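You operate a simulated robot arm through the tools that you are given. There is no shell and no other tool.

Carry out the task below with a simulated two-armed robot. There is one attempt and no reset: what you move stays moved.

## Task
Clear the imbalance, set the two tubes facing each other and restart.
Fine: STOP puts the lamp out; latch the lid again.

Only the result counts: the job must be done as asked and must still hold three seconds after the hand-in. Knocking over, shifting, dropping, spilling or breaking anything else fails it. A push-on lid holds only when it is set on centred and level and pressed home; a screw cap is set on level and turned clockwise until tight.

## Robot
Two 7-joint arms with fingered hands on one trunk that stands fixed in place. Base frame: the origin is at the foot of the trunk, x ahead of it, y to its left, z up. Lengths are in cm, angles in degrees, forces in N, time in s.
The left shoulder is at [7, 15.7, 148.9], the right one opposite. With the tool pointing down near the work surface each hand reaches from about 10 to 78 cm from the base axis, measured 20 degrees to its own side. Payload 5 kg a hand.
The tool frame of a hand sits at the grasp point between the pads (the TCP): z along the fingers, y along the line on which they close. The tips reach 3.1 cm beyond it. The gripper opens to 15.6 cm; its body begins 8.8 cm behind the TCP. The gripper is a hand of 4 fingers: y runs from the thumb to the fingers, the wrist lies at [0, 0, -24.9] in the tool frame, and closing takes about 1.5 s.
Orientation is that of the tool frame in the base frame, as a unit quaternion [w, x, y, z]. With the fingers straight down and closing along the base's y, the tool's x points along the base's -x, its y along +y and its z along -z.

## Interface
- The arms move only by the tool servo_tool. It takes "left_plan", "right_plan" or both (then of equal length, played together; a hand with none holds still); each is a list of rows, each a list of 3 entries, a list of its own where there are three numbers: the shift along the base's x, y, z in cm, then the turn, a rotation vector about the base's x, y, z in degrees, then the finger opening in cm, from 0 to 15.6. In form: [[[x, y, z], [ax, ay, az], gripper], ...]. A call has 1 to 20 rows; each row is the pose to reach, as a shift and turn from the pose commanded when the call began. Rows are played at 5 a second. More than 5 cm and 8.6 degrees between two rows, or a gripper value outside its range, and nothing of the call is played. A pose out of reach is approached as far as the arm can. The call stops where the force on the tool passes 50 N (or 10 N more than at its start, if that is more) or the arm is blocked; 0.2 s more then pass. Each finger travels about 10.8 cm/s and halts on what it meets, pressing with about 28 N; the grip force reading is that of the motor and also rises with nothing between the fingers. The clock runs only during rows and for 0.2 s after the last one: add rows that repeat a pose to give the fingers time. It gives the time, the measured TCP pose, the force on the tool (base axes), the opening and the grip force at its end, in the units of the frame above (readings bear some noise), with the torque about the TCP (base axes, N m) and any sound that the robot's microphone picked up, and new pictures: "show" is both (left out), scene, wrist or none (wrist: the cameras of the hands that moved).
- Cameras (640 x 400 px; columns grow to the right, rows downward): "scene" is now at [11.32, -6.37, 172.8]; the picture's right is [-0.71, -0.70, 0.00], its down [-0.34, 0.34, -0.88] and it looks along [0.61, -0.63, -0.48] (base axes); focal length 214 px, centre (320, 200). "left" rides on the left gripper at [-7.2, 0.2, -11.1] in its tool frame; the picture's right is [-0.02, -1.00, 0.00], its down [0.84, -0.02, -0.54] and it looks along [0.54, -0.01, 0.84] (tool axes); focal length 234 px, centre (320, 200). "right" rides on the right gripper at [7.2, 0.2, -11.1] in its tool frame; the picture's right is [-0.02, 1.00, 0.00], its down [-0.84, -0.02, -0.54] and it looks along [-0.54, -0.01, 0.84] (tool axes); focal length 234 px, centre (320, 200). There is no depth. A picture from a camera that has moved, and an enlarged one, comes with that camera's place and axes in the base frame and with its lens.
- raise_lower(by): slides the trunk up (or, below 0, down) by that many cm; the arms and the scene camera ride with it, the base frame stays. It gives what a move gives, with no picture.
- hand_shape(shape, hand): the hand has 4 fingers and takes this shape, open, in about a second: jaw (thumb against the fingers, like two jaws); tri (thumb and two fingers); tip (a fingertip pinch); poke (one finger out to press); point (the index stretched); flat (the hand flat); cup (the hand cupped); fist (a fist). The gripper value then closes the fingers along that shape, each until it touches; the sizes above hold for jaw. It gives what a move gives, with no picture.
- pan_tilt(pan, tilt): turns the head with the scene camera to pan (to the left, within 86 degrees either way) and tilt (down, from -29 to 69), counted from straight ahead of the robot. It gives what a move gives, and a new picture of the scene camera.
- enlarge(camera, box): a new picture of the part [left, top, right, bottom] of that camera's present view, enlarged. The clock stands still meanwhile.
- sign_off(): hands the job in; it is judged then, once.

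Nothing tells you positions but the pictures and the camera data. Unless the task says otherwise, let go and move clear before handing in.

The tools are called after "Call:" as name(argument=value, ...) on one line, values as JSON. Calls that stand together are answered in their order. servo_tool: Moves the arms, as the interface text tells. Its arguments: {"type":"object","properties":{"left_plan":{"type":"array"},"right_plan":{"type":"array"},"show":{"type":"string","enum":["both","scene","wrist","none"]}},"required":[]} The other tools are called the same way: raise_lower (by) moves the trunk up or down; hand_shape (shape, hand) gives the hand a shape; pan_tilt (pan, tilt) turns the head that bears the scene camera; enlarge (camera, box) takes an enlarged picture of a part of a camera's view; sign_off () hands the job in.

At the start:

```text
clock: 0.0
left_tool_pos: [36.57, -5.8, 155.28]
left_ee_rot: [0.001, 0.0, 1.0, 0.001]
left_force: [-0.2, -0.7, 0.2]
left_wrist_torque: [0.04, -0.02, 0.02]
left_gripper_width: 15.62
left_grip_force: 0.0
left_shape: jaw
right_tool_pos: [36.52, -39.0, 164.0]
right_ee_rot: [0.001, 0.001, 1.0, 0.0]
right_force: [0.1, -0.2, 0.3]
right_wrist_torque: [0.01, 0.04, -0.02]
right_gripper_width: 15.6
right_grip_force: 0.1
right_shape: jaw
trunk travel left (down, up): [-87.5, 6.5]
head pan, tilt (commanded): [-45.5, 28.7]
```

scene: 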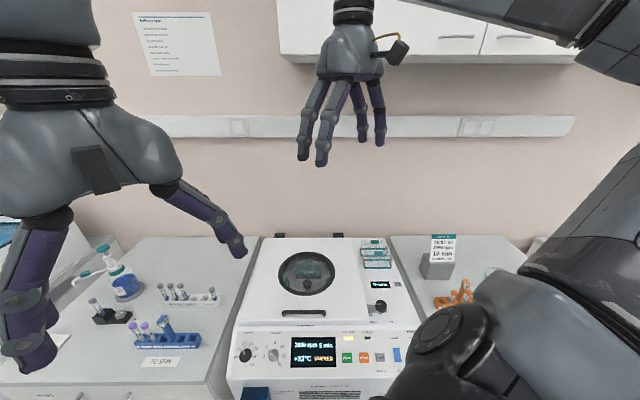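
right: 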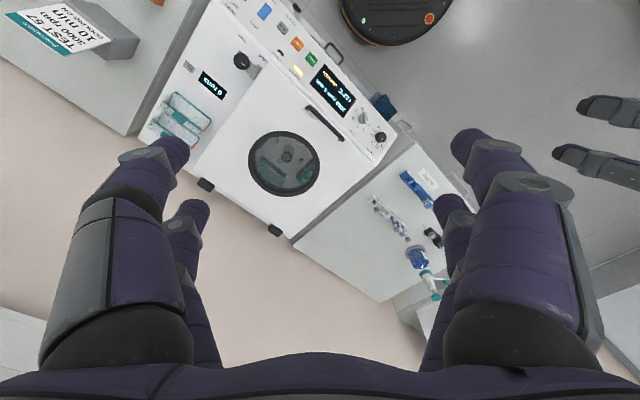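
left: 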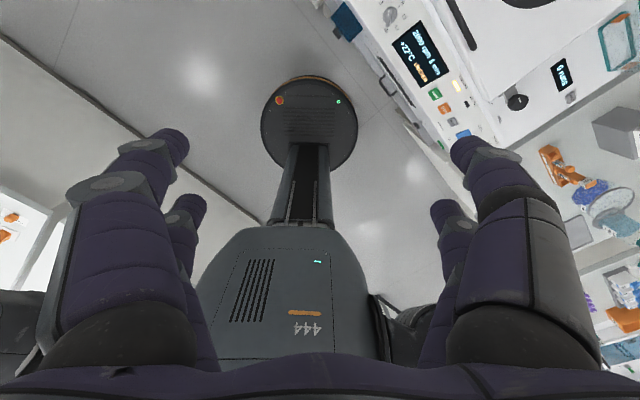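

I see a centrifuge on a cabinet to the front-right, with a lidded window and a control panel, tube racks on the left bench, and a card on the right bench. I'll first enlarge the pictures to read the labels.

Call:
enlarge(camera="scene", box=[220, 220, 430, 400])

Call:
enlarge(camera="scene", box=[70, 230, 240, 380])

Call:
enlarge(camera="scene", box=[350, 220, 530, 320])

Call:
enlarge(camera="scene", box=[120, 0, 230, 85])

Call:
enlarge(camera="right", box=[130, 0, 450, 250])

```text
2.22 times, centred on (325, 310) of scene
camera zoom: at [11.32, -6.37, 172.8], right [-0.71, -0.7, 0.0], down [-0.34, 0.34, -0.88], along [0.61, -0.63, -0.48], focal length 477 px, centre (309, -44)
```

zoom: 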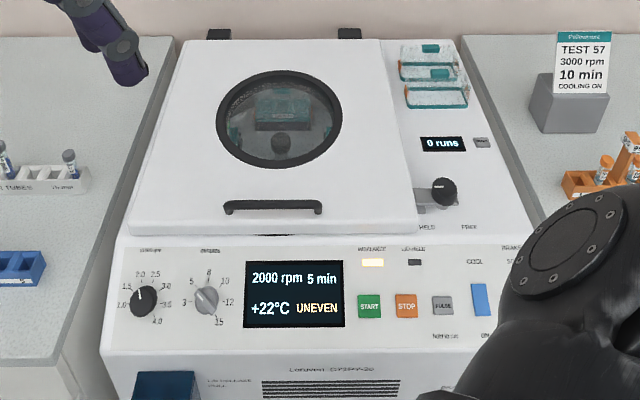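

```text
2.67 times, centred on (155, 305) of scene
camera zoom: at [11.32, -6.37, 172.8], right [-0.71, -0.7, 0.0], down [-0.34, 0.34, -0.88], along [0.61, -0.63, -0.48], focal length 572 px, centre (760, -80)
```

zoom: 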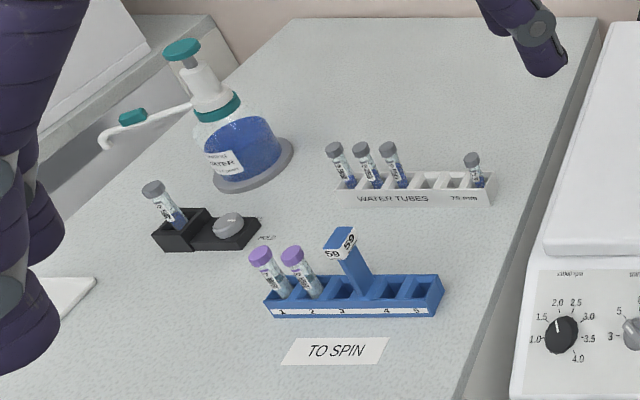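

```text
3.56 times, centred on (440, 270) of scene
camera zoom: at [11.32, -6.37, 172.8], right [-0.71, -0.7, 0.0], down [-0.34, 0.34, -0.88], along [0.61, -0.63, -0.48], focal length 763 px, centre (-107, -49)
```

zoom: 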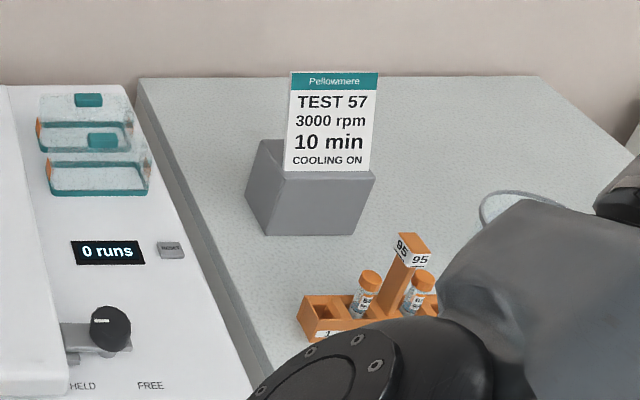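

```text
4.71 times, centred on (175, 42) of scene
camera zoom: at [11.32, -6.37, 172.8], right [-0.71, -0.7, 0.0], down [-0.34, 0.34, -0.88], along [0.61, -0.63, -0.48], focal length 1009 px, centre (1002, 941)
```

zoom: 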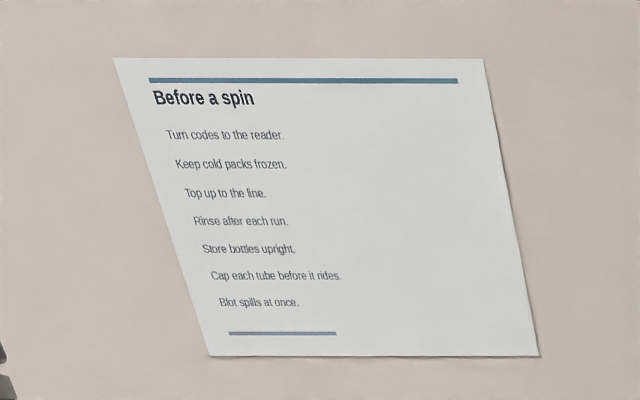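

```text
1.60 times, centred on (290, 125) of right
camera zoom: at [29.39, -38.79, 175.16], right [0.03, 1.0, 0.0], down [0.84, -0.02, 0.55], along [0.55, -0.01, -0.84], focal length 375 px, centre (368, 320)
```

zoom: 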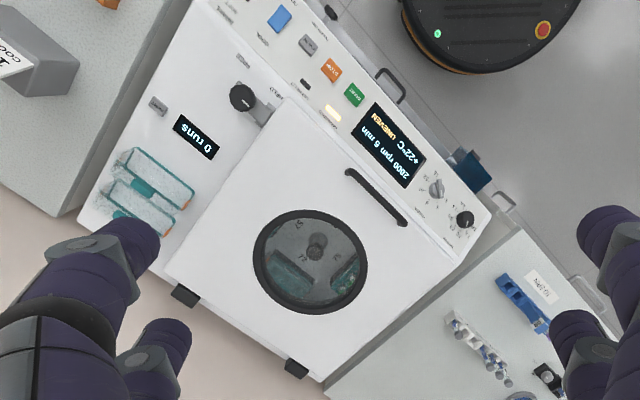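

The centrifuge shows UNEVEN with the IMBALANCE lamp lit, the lid shut with a HELD/FREE latch knob on its right. I'll tilt the head down to see more of it.

Call:
pan_tilt(pan=-50, tilt=50)

```text
clock: 0.8
left_tool_pos: [36.59, -5.74, 155.25]
left_ee_rot: [0.0, 0.0, 1.0, 0.0]
left_force: [0.2, 0.2, 0.0]
left_wrist_torque: [-0.04, 0.01, 0.0]
left_gripper_width: 15.58
left_grip_force: 0.0
left_shape: jaw
right_tool_pos: [36.53, -39.07, 163.91]
right_ee_rot: [0.001, 0.001, 1.0, 0.0]
right_force: [0.1, -0.7, 0.0]
right_wrist_torque: [0.01, -0.01, 0.0]
right_gripper_width: 15.59
right_grip_force: 0.2
right_shape: jaw
trunk travel left (down, up): [-87.5, 6.5]
head pan, tilt (commanded): [-50.0, 50.0]
camera scene: at [9.89, -5.8, 169.65], right [-0.77, -0.64, 0.0], down [-0.49, 0.59, -0.64], along [0.41, -0.49, -0.77], focal length 214 px, centre (320, 200)
```

scene: 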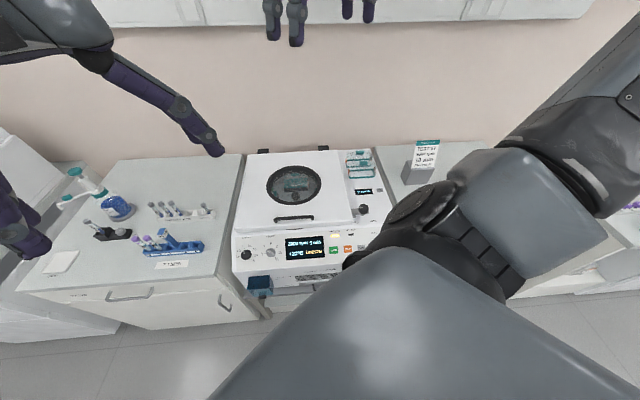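

The whole machine is in view now; I'll zoom in for measurement, including the window.

Call:
enlarge(camera="scene", box=[220, 140, 396, 250])

Call:
enlarge(camera="scene", box=[256, 156, 336, 206])

Call:
enlarge(camera="scene", box=[224, 210, 396, 318])

Call:
enlarge(camera="right", box=[220, 110, 348, 210])

Call:
enlarge(camera="right", box=[200, 0, 420, 150])

```text
3.64 times, centred on (308, 195) of scene
camera zoom: at [9.89, -5.8, 169.65], right [-0.77, -0.64, 0.0], down [-0.49, 0.59, -0.64], along [0.41, -0.49, -0.77], focal length 780 px, centre (364, 218)
```

zoom: 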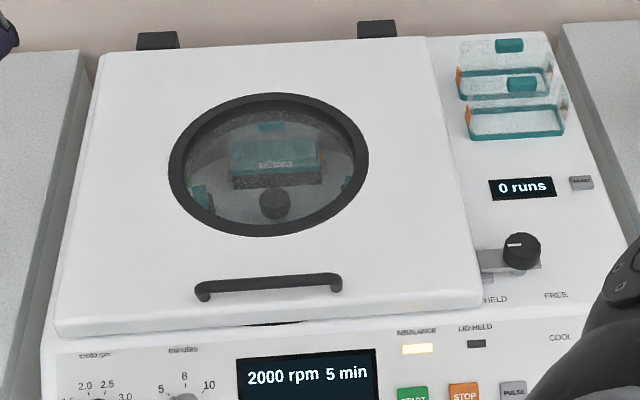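

```text
8.00 times, centred on (296, 181) of scene
camera zoom: at [9.89, -5.8, 169.65], right [-0.77, -0.64, 0.0], down [-0.49, 0.59, -0.64], along [0.41, -0.49, -0.77], focal length 1716 px, centre (512, 352)
```

zoom: 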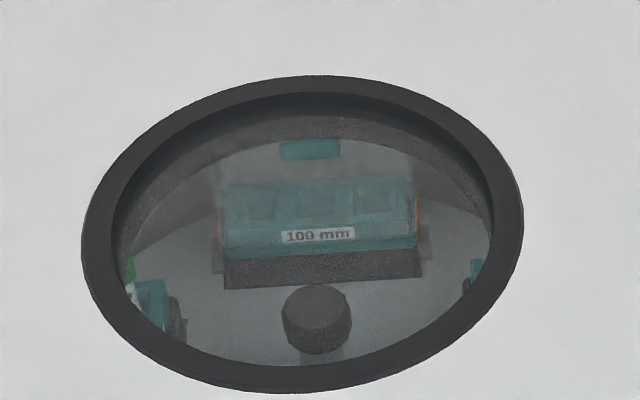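

```text
3.70 times, centred on (310, 264) of scene
camera zoom: at [9.89, -5.8, 169.65], right [-0.77, -0.64, 0.0], down [-0.49, 0.59, -0.64], along [0.41, -0.49, -0.77], focal length 794 px, centre (357, -37)
```

zoom: 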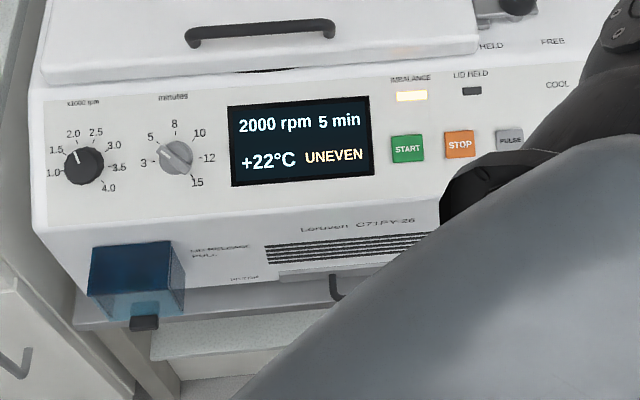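

```text
4.00 times, centred on (284, 160) of right
camera zoom: at [29.39, -38.8, 175.16], right [0.03, 1.0, 0.0], down [0.84, -0.02, 0.55], along [0.55, -0.01, -0.84], focal length 937 px, centre (464, 360)
```

zoom: 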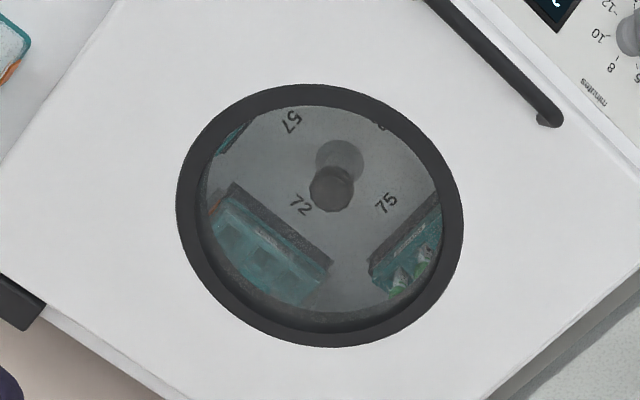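

```text
2.67 times, centred on (310, 75) of right
camera zoom: at [29.39, -38.8, 175.16], right [0.03, 1.0, 0.0], down [0.84, -0.02, 0.55], along [0.55, -0.01, -0.84], focal length 624 px, centre (347, 533)
```

zoom: 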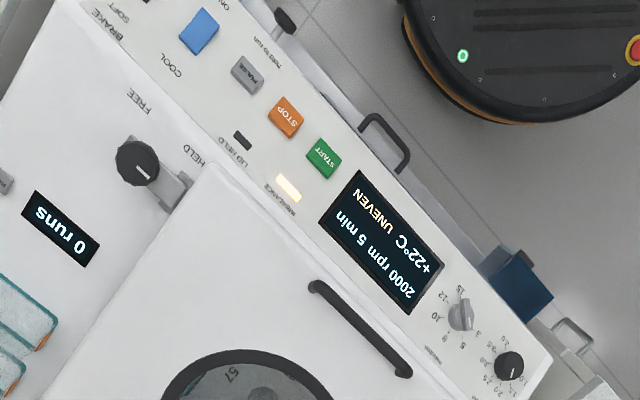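

The centrifuge stands along heading about -45°. START is near [32,-41,87], STOP near [28,-46,87], the latch knob near [32,-61,97], and the lid handle at z≈98. I'll lower the trunk a bit and then take closer views.

Call:
raise_lower(by=-15)

```text
clock: 2.6
left_tool_pos: [36.5, -5.69, 140.33]
left_ee_rot: [0.0, 0.0, 1.0, 0.0]
left_force: [0.1, -0.1, -0.1]
left_wrist_torque: [0.02, -0.02, -0.01]
left_gripper_width: 15.58
left_grip_force: 0.1
left_shape: jaw
right_tool_pos: [36.48, -39.08, 148.96]
right_ee_rot: [0.001, 0.001, 1.0, 0.0]
right_force: [-0.6, -0.7, 0.4]
right_wrist_torque: [-0.01, -0.02, 0.03]
right_gripper_width: 15.61
right_grip_force: 0.1
right_shape: jaw
trunk travel left (down, up): [-72.5, 21.5]
head pan, tilt (commanded): [-50.0, 50.0]
```

Next I'll turn the right hand to face along the centrifuge and bring it over the control panel for a close look.

Call:
servo_tool(right_plan=[[[-1.75, -1.5, -4], [0, 0, -7.5], 15.6], [[-3.5, -3, -8], [0, 0, -15], 15.6], [[-5.25, -4.5, -12], [0, 0, -22.5], 15.6], [[-7, -6, -16], [0, 0, -30], 15.6], [[-8.75, -7.5, -20], [0, 0, -37.5], 15.6], [[-10.5, -9, -24], [0, 0, -45], 15.6], [[-10.5, -9, -24], [0, 0, -45], 15.6]])

```text
clock: 4.2
left_tool_pos: [36.72, -5.63, 140.25]
left_ee_rot: [0.001, 0.0, 1.0, 0.001]
left_force: [0.4, -0.2, -0.5]
left_wrist_torque: [0.01, 0.02, 0.0]
left_gripper_width: 15.58
left_grip_force: 0.0
left_shape: jaw
right_tool_pos: [26.03, -48.59, 124.89]
right_ee_rot: [0.001, 0.384, 0.923, -0.001]
right_force: [0.1, 0.6, 0.9]
right_wrist_torque: [0.02, -0.01, 0.01]
right_gripper_width: 15.6
right_grip_force: 0.0
right_shape: jaw
trunk travel left (down, up): [-72.5, 21.5]
head pan, tilt (commanded): [-50.0, 50.0]
camera scene: at [9.91, -5.69, 154.65], right [-0.77, -0.64, 0.0], down [-0.49, 0.59, -0.64], along [0.41, -0.49, -0.77], focal length 214 px, centre (320, 200)
camera right: at [21.05, -43.17, 136.16], right [0.73, 0.69, 0.0], down [0.58, -0.61, 0.55], along [0.37, -0.4, -0.84], focal length 234 px, centre (320, 200)
```

scene: 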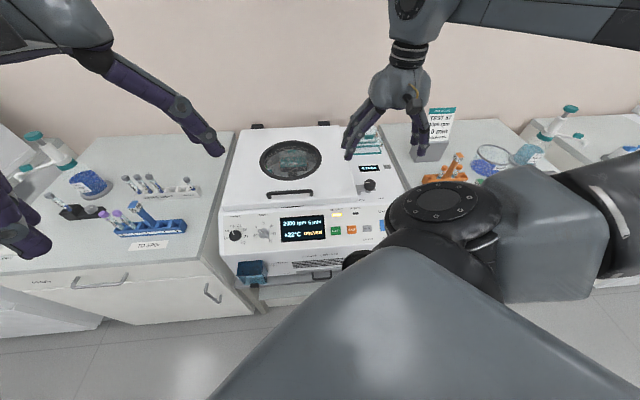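
right: 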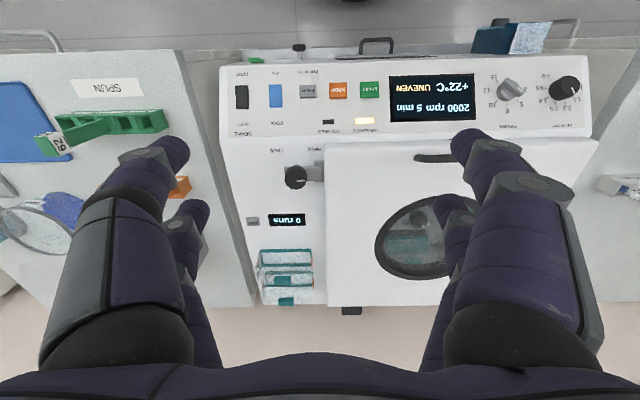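

Call:
enlarge(camera="right", box=[220, 50, 420, 175])

Call:
enlarge(camera="right", box=[240, 130, 340, 192])

Call:
enlarge(camera="right", box=[240, 180, 460, 320])

Call:
enlarge(camera="right", box=[380, 10, 620, 160])

Call:
enlarge(camera="scene", box=[340, 100, 600, 250])

```text
3.20 times, centred on (320, 112) of right
camera zoom: at [21.05, -43.17, 136.16], right [0.73, 0.69, 0.0], down [0.58, -0.61, 0.55], along [0.37, -0.4, -0.84], focal length 749 px, centre (320, 480)
```

zoom: 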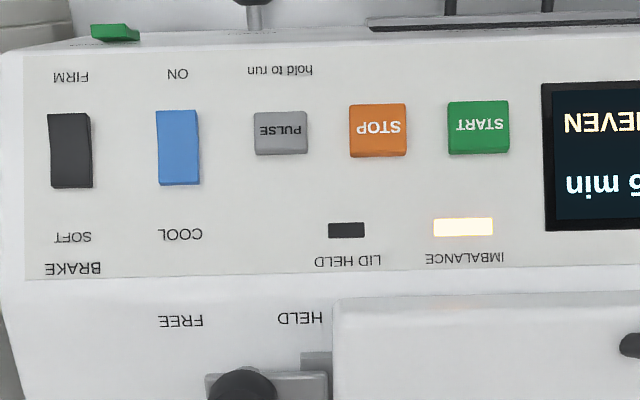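

```text
6.40 times, centred on (290, 161) of right
camera zoom: at [21.05, -43.17, 136.16], right [0.73, 0.69, 0.0], down [0.58, -0.61, 0.55], along [0.37, -0.4, -0.84], focal length 1499 px, centre (512, 450)
```

zoom: 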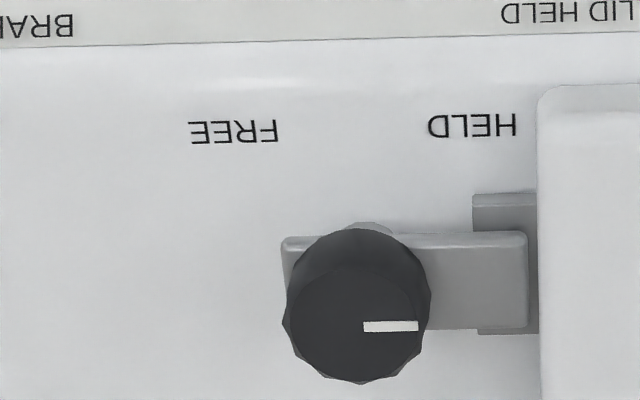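

```text
2.86 times, centred on (350, 250) of right
camera zoom: at [21.05, -43.17, 136.16], right [0.73, 0.69, 0.0], down [0.58, -0.61, 0.55], along [0.37, -0.4, -0.84], focal length 669 px, centre (234, 57)
```

zoom: 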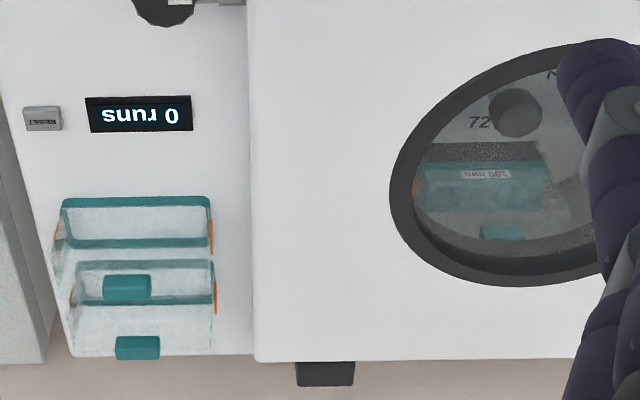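

```text
2.67 times, centred on (500, 85) of right
camera zoom: at [21.05, -43.17, 136.16], right [0.73, 0.69, 0.0], down [0.58, -0.61, 0.55], along [0.37, -0.4, -0.84], focal length 624 px, centre (-160, 507)
```

zoom: 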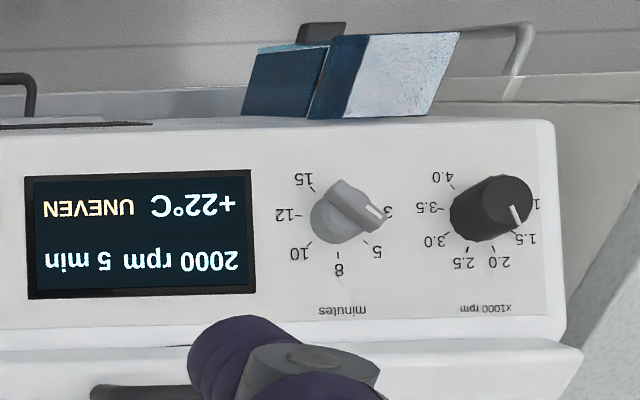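

```text
2.46 times, centred on (470, 175) of scene
camera zoom: at [9.91, -5.69, 154.65], right [-0.77, -0.64, 0.0], down [-0.49, 0.59, -0.64], along [0.41, -0.49, -0.77], focal length 528 px, centre (-49, 262)
```

zoom: 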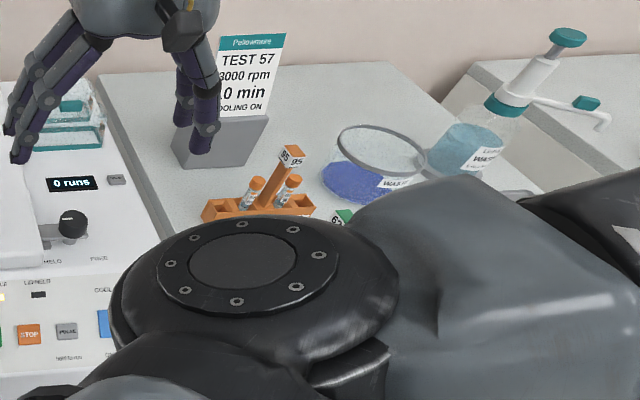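

The latch looks like a knob carrying a flat bolt arm over a keeper on the lid, pointer at HELD. I'll shape the right hand to poke and check where the fingertip is before pressing STOP.

Call:
hand_shape(shape="poke", hand="right")

Call:
enlarge(camera="right", box=[0, 0, 640, 400])

Call:
enlarge(camera="scene", box=[320, 40, 480, 140])

```text
clock: 5.1
left_tool_pos: [36.66, -5.67, 140.26]
left_ee_rot: [-0.001, 0.0, 1.0, 0.0]
left_force: [-0.3, 0.3, 0.1]
left_wrist_torque: [-0.02, 0.02, 0.0]
left_gripper_width: 15.58
left_grip_force: 0.0
left_shape: jaw
right_tool_pos: [26.06, -48.58, 124.96]
right_ee_rot: [0.001, 0.384, 0.923, 0.0]
right_force: [0.2, 0.1, 0.5]
right_wrist_torque: [0.04, 0.01, -0.04]
right_gripper_width: 0.0
right_grip_force: 0.1
right_shape: poke
trunk travel left (down, up): [-72.5, 21.5]
head pan, tilt (commanded): [-50.0, 50.0]
```

```text
1.00 times, centred on (320, 200) of right (not enlarged: the box is as wide or as high as the picture)
camera zoom: at [21.03, -43.3, 136.17], right [0.73, 0.69, 0.0], down [0.58, -0.61, 0.55], along [0.38, -0.4, -0.84], focal length 234 px, centre (320, 200)
```

zoom: 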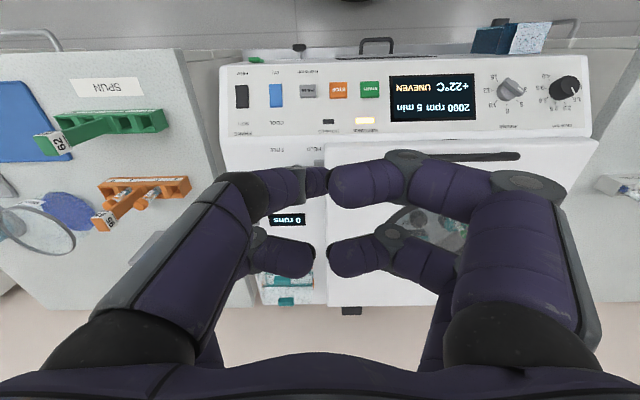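

```text
4.00 times, centred on (400, 90) of scene
camera zoom: at [9.87, -5.84, 154.64], right [-0.77, -0.64, 0.0], down [-0.49, 0.59, -0.64], along [0.41, -0.49, -0.77], focal length 858 px, centre (0, 640)
```

zoom: 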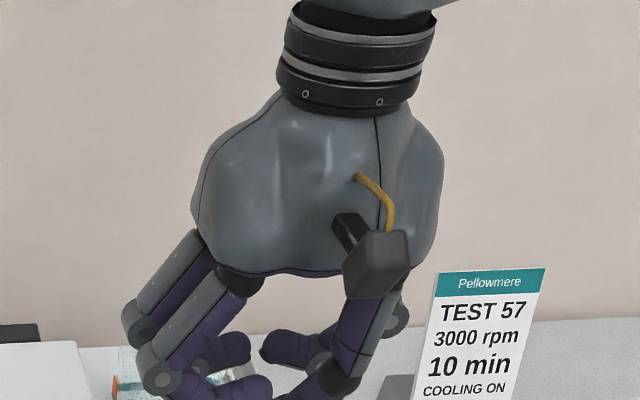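

Call:
hand_shape(shape="point", hand="right")

Call:
enlarge(camera="right", box=[0, 0, 640, 400])

Call:
enlarge(camera="scene", box=[300, 40, 492, 160])

```text
clock: 6.0
left_tool_pos: [36.65, -5.69, 140.27]
left_ee_rot: [0.001, 0.001, 1.0, 0.0]
left_force: [0.2, 0.1, -0.4]
left_wrist_torque: [0.01, 0.03, 0.01]
left_gripper_width: 15.59
left_grip_force: 0.1
left_shape: jaw
right_tool_pos: [26.08, -48.54, 124.97]
right_ee_rot: [0.001, 0.384, 0.923, 0.0]
right_force: [0.7, 0.2, -0.8]
right_wrist_torque: [-0.02, -0.01, 0.03]
right_gripper_width: 0.03
right_grip_force: 0.1
right_shape: point
trunk travel left (down, up): [-72.5, 21.5]
head pan, tilt (commanded): [-50.0, 50.0]
```

```text
1.00 times, centred on (320, 200) of right (not enlarged: the box is as wide or as high as the picture)
camera zoom: at [21.04, -43.26, 136.18], right [0.73, 0.69, 0.0], down [0.58, -0.61, 0.55], along [0.38, -0.4, -0.84], focal length 234 px, centre (320, 200)
```

zoom: 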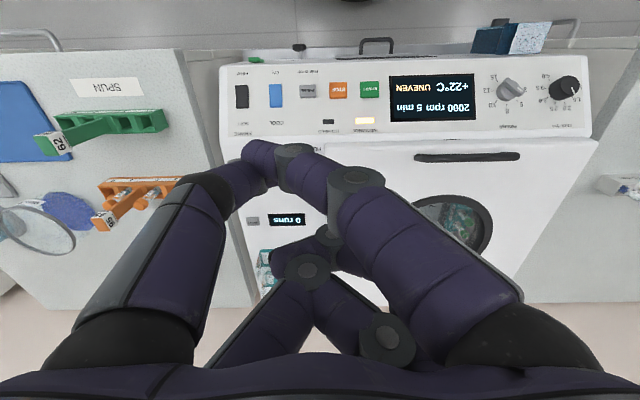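

```text
3.33 times, centred on (396, 100) of scene
camera zoom: at [9.89, -5.79, 154.65], right [-0.77, -0.64, 0.0], down [-0.49, 0.59, -0.64], along [0.41, -0.49, -0.77], focal length 715 px, centre (67, 533)
```

zoom: 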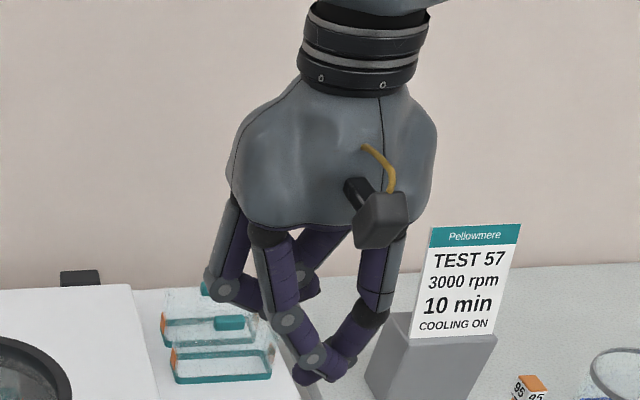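

Call:
hand_shape(shape="poke", hand="right")

Call:
servo_tool(right_plan=[[[0, 0, 0], [0, 0, 0], 15.6], [[0, 0, 0], [0, 0, 0], 15.6], [[0, 0, 0], [0, 0, 0], 15.6], [[0, 0, 0], [0, 0, 0], 15.6]], show="wrist")

Call:
enlarge(camera="scene", box=[300, 60, 492, 180])

```text
clock: 6.9
left_tool_pos: [36.65, -5.69, 140.26]
left_ee_rot: [0.0, 0.0, 1.0, -0.001]
left_force: [0.0, 0.1, -0.1]
left_wrist_torque: [-0.04, 0.0, 0.01]
left_gripper_width: 15.58
left_grip_force: 0.1
left_shape: jaw
right_tool_pos: [26.04, -48.61, 125.07]
right_ee_rot: [0.001, 0.383, 0.924, 0.0]
right_force: [-0.6, -0.2, 0.1]
right_wrist_torque: [0.01, 0.01, -0.01]
right_gripper_width: 0.02
right_grip_force: 0.0
right_shape: poke
trunk travel left (down, up): [-72.5, 21.5]
head pan, tilt (commanded): [-50.0, 50.0]
```

```text
clock: 7.9
left_tool_pos: [36.51, -5.85, 140.25]
left_ee_rot: [0.001, -0.001, 1.0, 0.0]
left_force: [-0.2, 0.1, -0.5]
left_wrist_torque: [0.0, 0.01, 0.02]
left_gripper_width: 15.58
left_grip_force: 0.0
left_shape: jaw
right_tool_pos: [26.02, -48.53, 124.83]
right_ee_rot: [0.001, 0.384, 0.924, 0.0]
right_force: [0.1, 0.4, 0.4]
right_wrist_torque: [-0.03, 0.0, 0.01]
right_gripper_width: 0.02
right_grip_force: 0.0
right_shape: poke
trunk travel left (down, up): [-72.5, 21.5]
head pan, tilt (commanded): [-50.0, 50.0]
camera right: at [21.04, -43.26, 136.18], right [0.73, 0.69, 0.0], down [0.58, -0.61, 0.55], along [0.38, -0.4, -0.84], focal length 234 px, centre (320, 200)
```

right: 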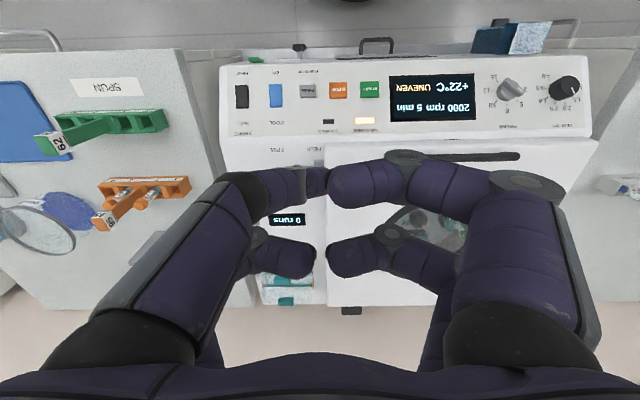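

```text
3.33 times, centred on (396, 120) of scene
camera zoom: at [9.88, -5.8, 154.65], right [-0.77, -0.64, 0.0], down [-0.49, 0.59, -0.64], along [0.41, -0.49, -0.77], focal length 715 px, centre (67, 467)
```

zoom: 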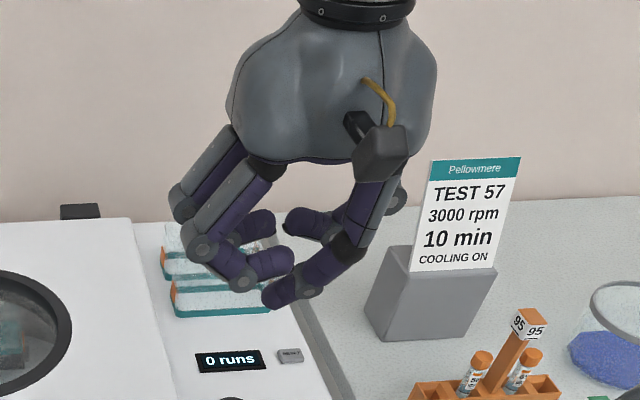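

The poke fingertip sits on the tool axis about 3 cm past the TCP. I'll tilt the tool 30° to match the slanted panel and come to a standoff above STOP.

Call:
servo_tool(right_plan=[[[-0.14, 0.76, -3.7], [-2.7, -2.6, 0], 0], [[-0.28, 1.5, -7.4], [-5.4, -5.2, 0], 0], [[-0.41, 2.3, -11.1], [-8.0, -7.9, 0], 0], [[-0.55, 3.0, -14.8], [-10.7, -10.5, 0], 0], [[-0.69, 3.8, -18.5], [-13.4, -13.1, 0], 0], [[-0.83, 4.5, -22.2], [-16.0, -15.8, 0], 0], [[-0.96, 5.3, -25.9], [-18.7, -18.4, 0], 0], [[-1.1, 6.05, -29.0], [-21.4, -21.0, 0], 0], [[-1.1, 6.05, -29.0], [-21.4, -21.0, 0], 0]])

```text
clock: 9.9
left_tool_pos: [36.83, -5.62, 140.22]
left_ee_rot: [-0.001, 0.0, 1.0, 0.001]
left_force: [0.7, 0.9, 0.3]
left_wrist_torque: [-0.01, 0.03, 0.0]
left_gripper_width: 15.61
left_grip_force: 0.0
left_shape: jaw
right_tool_pos: [29.03, -47.03, 91.64]
right_ee_rot: [0.238, 0.37, 0.892, -0.102]
right_force: [0.8, 0.2, 0.1]
right_wrist_torque: [-0.02, -0.01, 0.01]
right_gripper_width: 0.01
right_grip_force: 0.1
right_shape: poke
right hand out of reach, approached as far as the arm can: row 3, 4, 5, 6, 7, 8, 9
trunk travel left (down, up): [-72.5, 21.5]
head pan, tilt (commanded): [-50.0, 50.0]
camera scene: at [10.11, -5.7, 154.64], right [-0.77, -0.64, 0.0], down [-0.49, 0.59, -0.64], along [0.41, -0.49, -0.77], focal length 214 px, centre (320, 200)
camera right: at [21.0, -38.49, 97.77], right [0.72, 0.69, 0.01], down [0.31, -0.33, 0.89], along [0.62, -0.64, -0.45], focal length 234 px, centre (320, 200)
```

scene: 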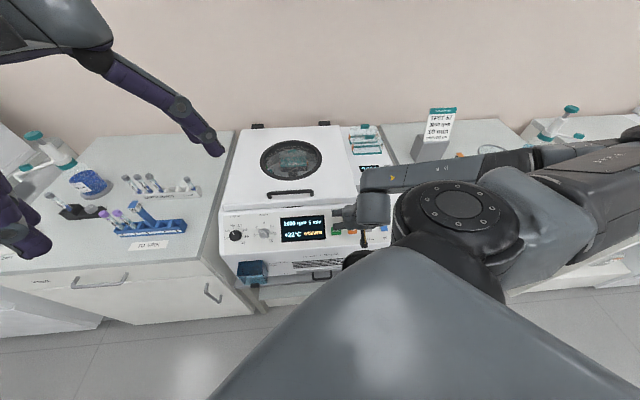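
right: 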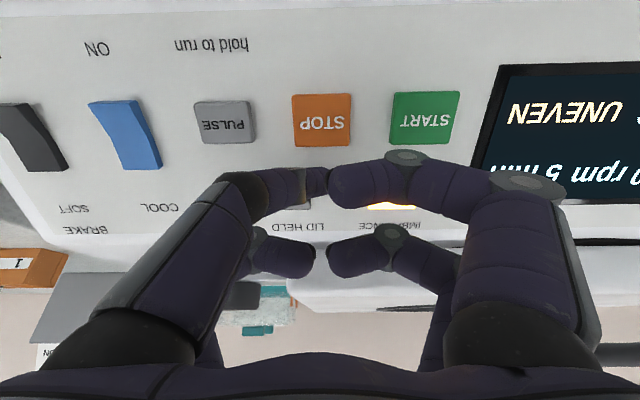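

The arm is too folded at this trunk height (elbow limit), so I'll raise the trunk again and re-approach STOP.

Call:
raise_lower(by=20)

```text
clock: 12.1
left_tool_pos: [36.52, -5.76, 160.23]
left_ee_rot: [0.0, 0.0, 1.0, 0.0]
left_force: [0.5, 0.2, -0.6]
left_wrist_torque: [0.02, -0.01, -0.02]
left_gripper_width: 15.6
left_grip_force: 0.0
left_shape: jaw
right_tool_pos: [29.01, -47.16, 111.59]
right_ee_rot: [0.238, 0.371, 0.892, -0.101]
right_force: [0.2, 0.2, -1.1]
right_wrist_torque: [0.03, 0.01, 0.0]
right_gripper_width: 0.0
right_grip_force: 0.0
right_shape: poke
trunk travel left (down, up): [-92.5, 1.5]
head pan, tilt (commanded): [-50.0, 50.0]
```

Call:
servo_tool(right_plan=[[[0, 0, 0], [0, 0, 0], 0], [[0, 0, 0], [0, 0, 0], 0]], show="wrist")

```text
clock: 12.7
left_tool_pos: [36.6, -5.71, 160.31]
left_ee_rot: [0.0, 0.0, 1.0, -0.001]
left_force: [0.0, 0.0, 0.4]
left_wrist_torque: [0.0, -0.04, 0.0]
left_gripper_width: 15.58
left_grip_force: 0.0
left_shape: jaw
right_tool_pos: [28.96, -47.21, 111.74]
right_ee_rot: [0.239, 0.371, 0.892, -0.101]
right_force: [0.2, 0.5, -0.4]
right_wrist_torque: [0.02, -0.01, -0.01]
right_gripper_width: 0.01
right_grip_force: 0.1
right_shape: poke
trunk travel left (down, up): [-92.5, 1.5]
head pan, tilt (commanded): [-50.0, 50.0]
camera right: at [20.8, -38.6, 117.78], right [0.72, 0.69, 0.01], down [0.31, -0.33, 0.89], along [0.62, -0.64, -0.45], focal length 234 px, centre (320, 200)
```

right: 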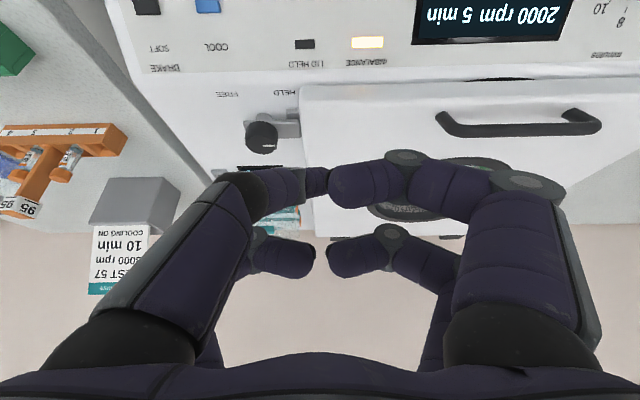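

Call:
servo_tool(right_plan=[[[-0.6, 0.7, -3.9], [0, 0, 0], 0], [[-1.2, 1.4, -7.8], [0, 0, 0], 0], [[-1.8, 2.1, -11.7], [0, 0, 0], 0], [[-2.4, 2.8, -15.5], [0, 0, 0], 0], [[-2.9, 3.5, -19.2], [0, 0, 0], 0], [[-2.9, 3.5, -19.2], [0, 0, 0], 0]], show="wrist")

```text
clock: 14.1
left_tool_pos: [36.68, -5.75, 160.25]
left_ee_rot: [0.0, 0.0, 1.0, 0.0]
left_force: [-0.4, -0.2, 0.6]
left_wrist_torque: [0.01, 0.01, -0.03]
left_gripper_width: 15.6
left_grip_force: 0.2
left_shape: jaw
right_tool_pos: [28.58, -47.64, 100.14]
right_ee_rot: [0.233, 0.372, 0.893, -0.099]
right_force: [0.4, 0.6, -0.6]
right_wrist_torque: [-0.01, 0.01, 0.0]
right_gripper_width: 0.0
right_grip_force: 0.1
right_shape: poke
right hand out of reach, approached as far as the arm can: row 3, 4, 5, 6
trunk travel left (down, up): [-92.5, 1.5]
head pan, tilt (commanded): [-50.0, 50.0]
camera right: at [20.47, -39.11, 106.45], right [0.72, 0.69, 0.01], down [0.31, -0.34, 0.89], along [0.61, -0.64, -0.46], focal length 234 px, centre (320, 200)
```

right: 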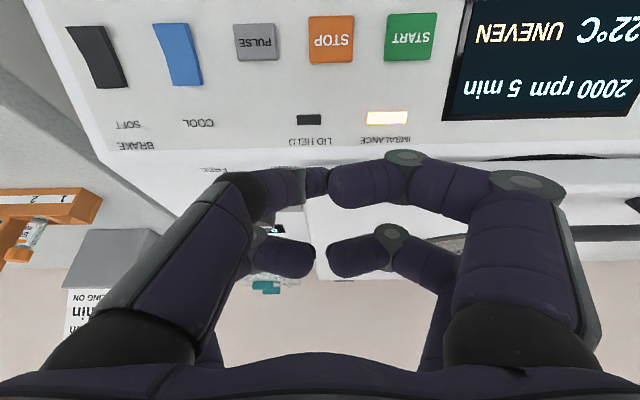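

The tilted pose is limited by the wrist. I'll go back to vertical and yaw the hand the other way so that the spare fingers are clear of the lid.

Call:
servo_tool(right_plan=[[[0, 0, 3], [5.3, 5.2, 0], 0], [[0, 0, 6], [10.6, 10.4, 0], 0], [[0, 0, 9], [15.9, 15.6, 0], 0], [[0, 0, 12], [20.6, 20.3, 0], 0], [[0, 0, 12], [20.6, 20.3, 0], 0]], show="none")

Call:
servo_tool(right_plan=[[[0, 0, 0], [0, 0, 8.5], 0], [[0, 0, 0], [0, 0, 17], 0], [[0, 0, 0], [0, 0, 25.5], 0], [[0, 0, 0], [0, 0, 34], 0], [[0, 0, 0], [0, 0, 42.5], 0], [[0, 0, 0], [0, 0, 51], 0], [[0, 0, 0], [0, 0, 59.5], 0], [[0, 0, 0], [0, 0, 68], 0], [[0, 0, 0], [0, 0, 76.5], 0], [[0, 0, 0], [0, 0, 85], 0], [[0, 0, 0], [0, 0, 90], 0], [[0, 0, 0], [0, 0, 90], 0]])

```text
clock: 15.3
left_tool_pos: [36.46, -5.8, 160.21]
left_ee_rot: [0.0, 0.0, 1.0, 0.0]
left_force: [0.1, -0.9, -0.1]
left_wrist_torque: [-0.03, 0.02, 0.01]
left_gripper_width: 15.6
left_grip_force: 0.1
left_shape: jaw
right_tool_pos: [28.34, -47.84, 112.17]
right_ee_rot: [0.007, 0.383, 0.924, -0.004]
right_force: [-0.6, -0.5, 0.2]
right_wrist_torque: [0.01, 0.02, -0.01]
right_gripper_width: 0.0
right_grip_force: 0.1
right_shape: poke
trunk travel left (down, up): [-92.5, 1.5]
head pan, tilt (commanded): [-50.0, 50.0]
```

```text
clock: 17.9
left_tool_pos: [36.66, -5.59, 160.29]
left_ee_rot: [0.0, 0.0, 1.0, 0.0]
left_force: [0.0, 0.7, -0.5]
left_wrist_torque: [-0.01, -0.01, 0.01]
left_gripper_width: 15.58
left_grip_force: 0.1
left_shape: jaw
right_tool_pos: [28.28, -48.13, 112.01]
right_ee_rot: [0.009, -0.383, 0.924, 0.003]
right_force: [0.1, -0.5, -0.3]
right_wrist_torque: [-0.02, 0.0, 0.01]
right_gripper_width: 0.0
right_grip_force: 0.1
right_shape: poke
trunk travel left (down, up): [-92.5, 1.5]
head pan, tilt (commanded): [-50.0, 50.0]
camera scene: at [9.88, -5.8, 174.65], right [-0.77, -0.64, 0.0], down [-0.49, 0.59, -0.64], along [0.41, -0.49, -0.77], focal length 214 px, centre (320, 200)
camera right: at [22.95, -53.17, 123.16], right [-0.69, 0.72, 0.0], down [0.6, 0.57, 0.56], along [0.41, 0.39, -0.83], focal length 234 px, centre (320, 200)
```

scene: 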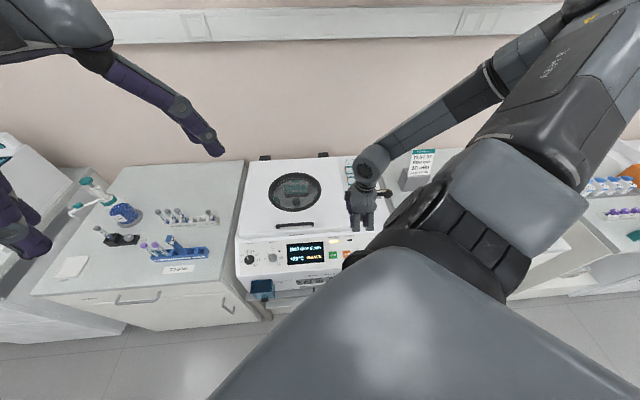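
right: 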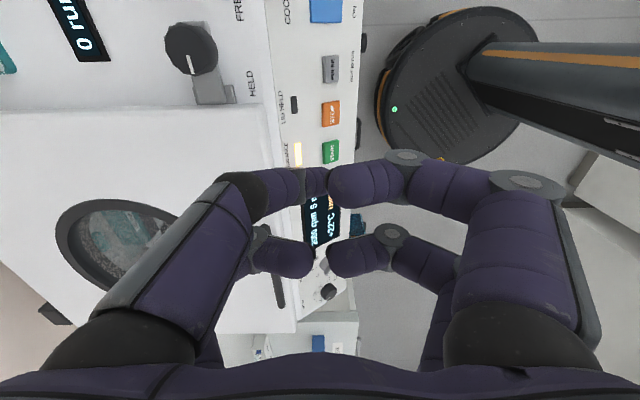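

Call:
servo_tool(right_plan=[[[-0.7, 1.0, -1], [-5.3, -5.2, 0], 0], [[-1.4, 2.0, -2], [-10.6, -10.4, 0], 0], [[-2.1, 3.0, -3], [-15.9, -15.6, 0], 0], [[-2.8, 4.0, -4], [-21.2, -20.8, 0], 0], [[-2.8, 4.0, -4], [-21.2, -20.8, 0], 0]], show="wrist")

```text
clock: 19.1
left_tool_pos: [36.71, -5.67, 160.21]
left_ee_rot: [-0.001, 0.0, 1.0, 0.0]
left_force: [0.5, 0.3, -0.1]
left_wrist_torque: [0.03, 0.0, 0.0]
left_gripper_width: 15.59
left_grip_force: 0.0
left_shape: jaw
right_tool_pos: [26.18, -44.98, 108.99]
right_ee_rot: [0.081, -0.377, 0.906, -0.176]
right_force: [0.3, 0.2, 0.4]
right_wrist_torque: [0.0, 0.01, -0.02]
right_gripper_width: 0.01
right_grip_force: 0.1
right_shape: poke
right hand out of reach, approached as far as the arm can: row 4, 5
trunk travel left (down, up): [-92.5, 1.5]
head pan, tilt (commanded): [-50.0, 50.0]
camera right: at [17.82, -47.12, 119.27], right [-0.64, 0.67, -0.38], down [0.45, 0.72, 0.52], along [0.63, 0.16, -0.76], focal length 234 px, centre (320, 200)
```

right: 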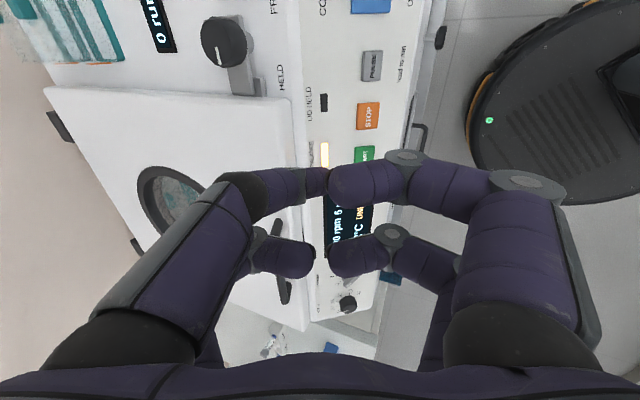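

Tilt of about 22° is reachable here. I'll use the trunk itself to come down to a standoff over STOP.

Call:
raise_lower(by=-15)

Call:
servo_tool(right_plan=[[[0.1, 0.4, -0.7], [0, 0, 0], 0], [[0.3, 0.8, -1.4], [0, 0, 0], 0], [[0.3, 0.8, -1.4], [0, 0, 0], 0]])

Call:
enlarge(camera="scene", box=[260, 160, 420, 260])

```text
clock: 20.8
left_tool_pos: [36.47, -5.63, 145.34]
left_ee_rot: [0.0, 0.0, 1.0, 0.0]
left_force: [0.9, 0.2, -0.6]
left_wrist_torque: [-0.03, 0.04, 0.03]
left_gripper_width: 15.58
left_grip_force: 0.0
left_shape: jaw
right_tool_pos: [25.94, -45.12, 94.02]
right_ee_rot: [0.081, -0.377, 0.906, -0.176]
right_force: [-0.2, 0.2, -0.5]
right_wrist_torque: [0.02, 0.0, 0.02]
right_gripper_width: 0.01
right_grip_force: 0.1
right_shape: poke
trunk travel left (down, up): [-77.5, 16.5]
head pan, tilt (commanded): [-50.0, 50.0]
```

```text
clock: 21.6
left_tool_pos: [36.55, -5.58, 145.25]
left_ee_rot: [0.0, 0.0, 1.0, 0.0]
left_force: [-0.9, 0.1, -0.4]
left_wrist_torque: [-0.01, -0.01, -0.04]
left_gripper_width: 15.6
left_grip_force: 0.0
left_shape: jaw
right_tool_pos: [26.41, -44.27, 92.67]
right_ee_rot: [0.081, -0.376, 0.906, -0.177]
right_force: [0.0, 0.5, -1.1]
right_wrist_torque: [0.0, -0.01, -0.02]
right_gripper_width: 0.0
right_grip_force: 0.1
right_shape: poke
trunk travel left (down, up): [-77.5, 16.5]
head pan, tilt (commanded): [-50.0, 50.0]
camera scene: at [9.86, -5.77, 159.65], right [-0.77, -0.64, 0.0], down [-0.49, 0.59, -0.64], along [0.41, -0.49, -0.77], focal length 214 px, centre (320, 200)
camera right: at [18.0, -46.4, 102.84], right [-0.64, 0.67, -0.38], down [0.45, 0.72, 0.52], along [0.63, 0.16, -0.76], focal length 234 px, centre (320, 200)
```

scene: 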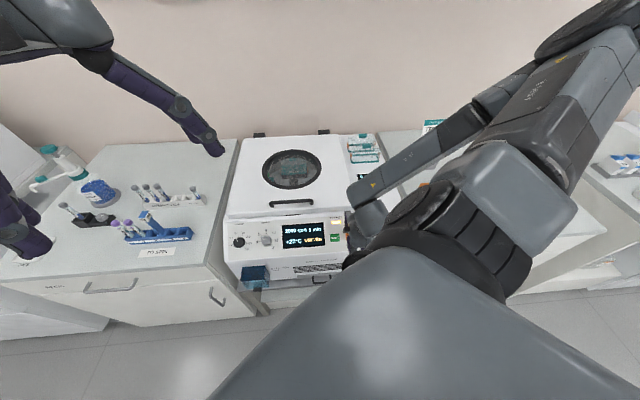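
right: 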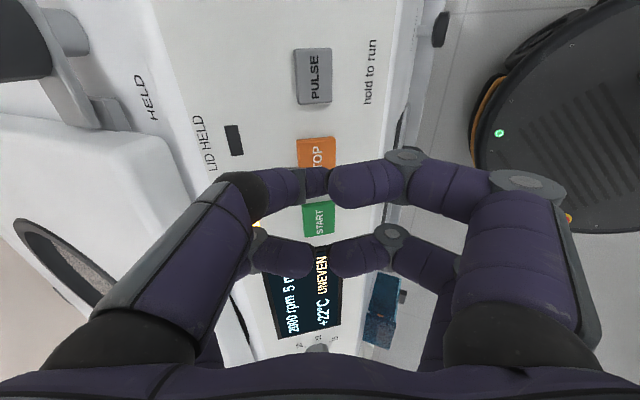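

```text
4.00 times, centred on (340, 210) of scene
camera zoom: at [9.86, -5.77, 159.65], right [-0.77, -0.64, 0.0], down [-0.49, 0.59, -0.64], along [0.41, -0.49, -0.77], focal length 858 px, centre (240, 160)
```

zoom: 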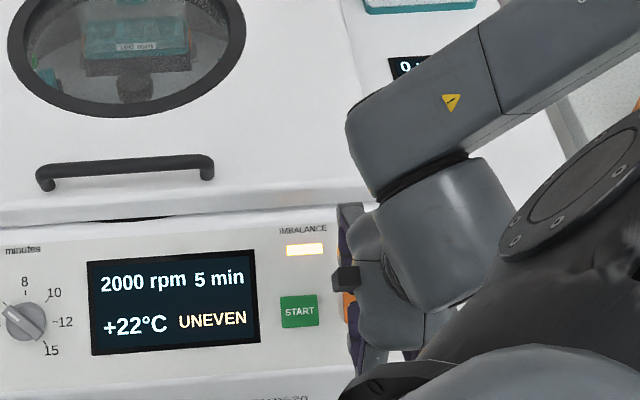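

Call:
servo_tool(right_plan=[[[0.28, -0.26, -0.93], [0, 0, 0], 0], [[0.56, -0.52, -1.85], [0, 0, 0], 0], [[0.7, -0.65, -2.32], [0, 0, 0], 0], [[0.78, -0.73, -2.6], [0, 0, 0], 0], [[0.87, -0.81, -2.87], [0, 0, 0], 0], [[0.87, -0.81, -2.87], [0, 0, 0], 0]])

Call:
enlarge(camera="right", box=[240, 100, 400, 200])

```text
clock: 23.0
left_tool_pos: [36.48, -5.55, 145.32]
left_ee_rot: [0.0, 0.0, 1.0, -0.001]
left_force: [0.0, 0.2, -0.1]
left_wrist_torque: [-0.01, 0.0, 0.0]
left_gripper_width: 15.59
left_grip_force: 0.1
left_shape: jaw
right_tool_pos: [27.07, -45.01, 89.78]
right_ee_rot: [0.081, -0.377, 0.906, -0.176]
right_force: [-1.6, 3.3, 12.6]
right_wrist_torque: [-0.03, -0.01, 0.02]
right_gripper_width: 0.0
right_grip_force: 0.0
right_shape: poke
trunk travel left (down, up): [-77.5, 16.5]
head pan, tilt (commanded): [-50.0, 50.0]
heard: click
camera scene: at [9.79, -5.64, 159.67], right [-0.77, -0.64, 0.0], down [-0.49, 0.59, -0.64], along [0.41, -0.49, -0.77], focal length 214 px, centre (320, 200)
camera right: at [18.89, -47.17, 100.02], right [-0.64, 0.67, -0.38], down [0.45, 0.72, 0.52], along [0.63, 0.16, -0.76], focal length 234 px, centre (320, 200)
```

scene: 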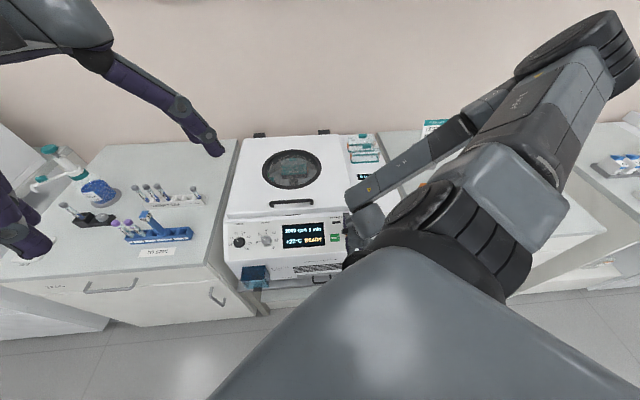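
right: 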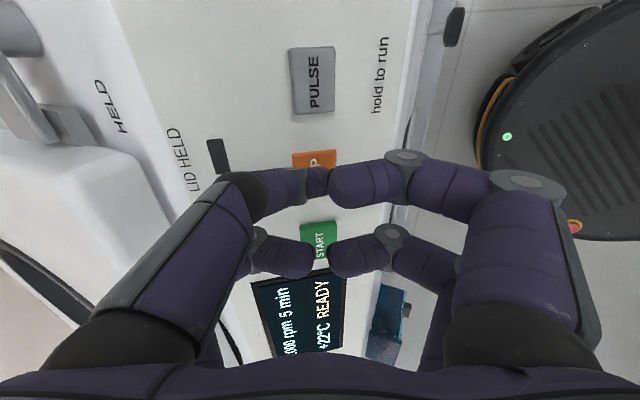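

```text
4.00 times, centred on (320, 150) of right
camera zoom: at [18.89, -47.17, 100.02], right [-0.64, 0.67, -0.38], down [0.45, 0.72, 0.52], along [0.63, 0.16, -0.76], focal length 937 px, centre (320, 400)
```

zoom: 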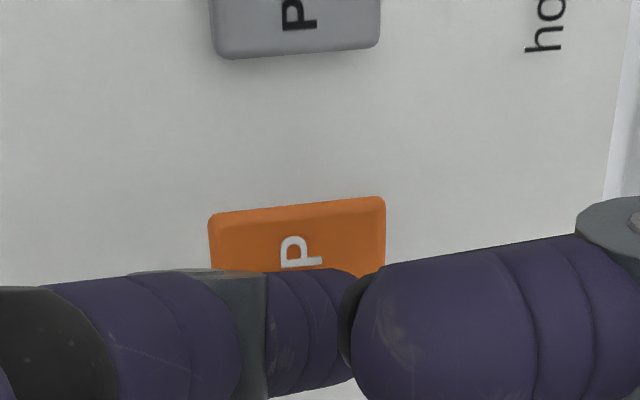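

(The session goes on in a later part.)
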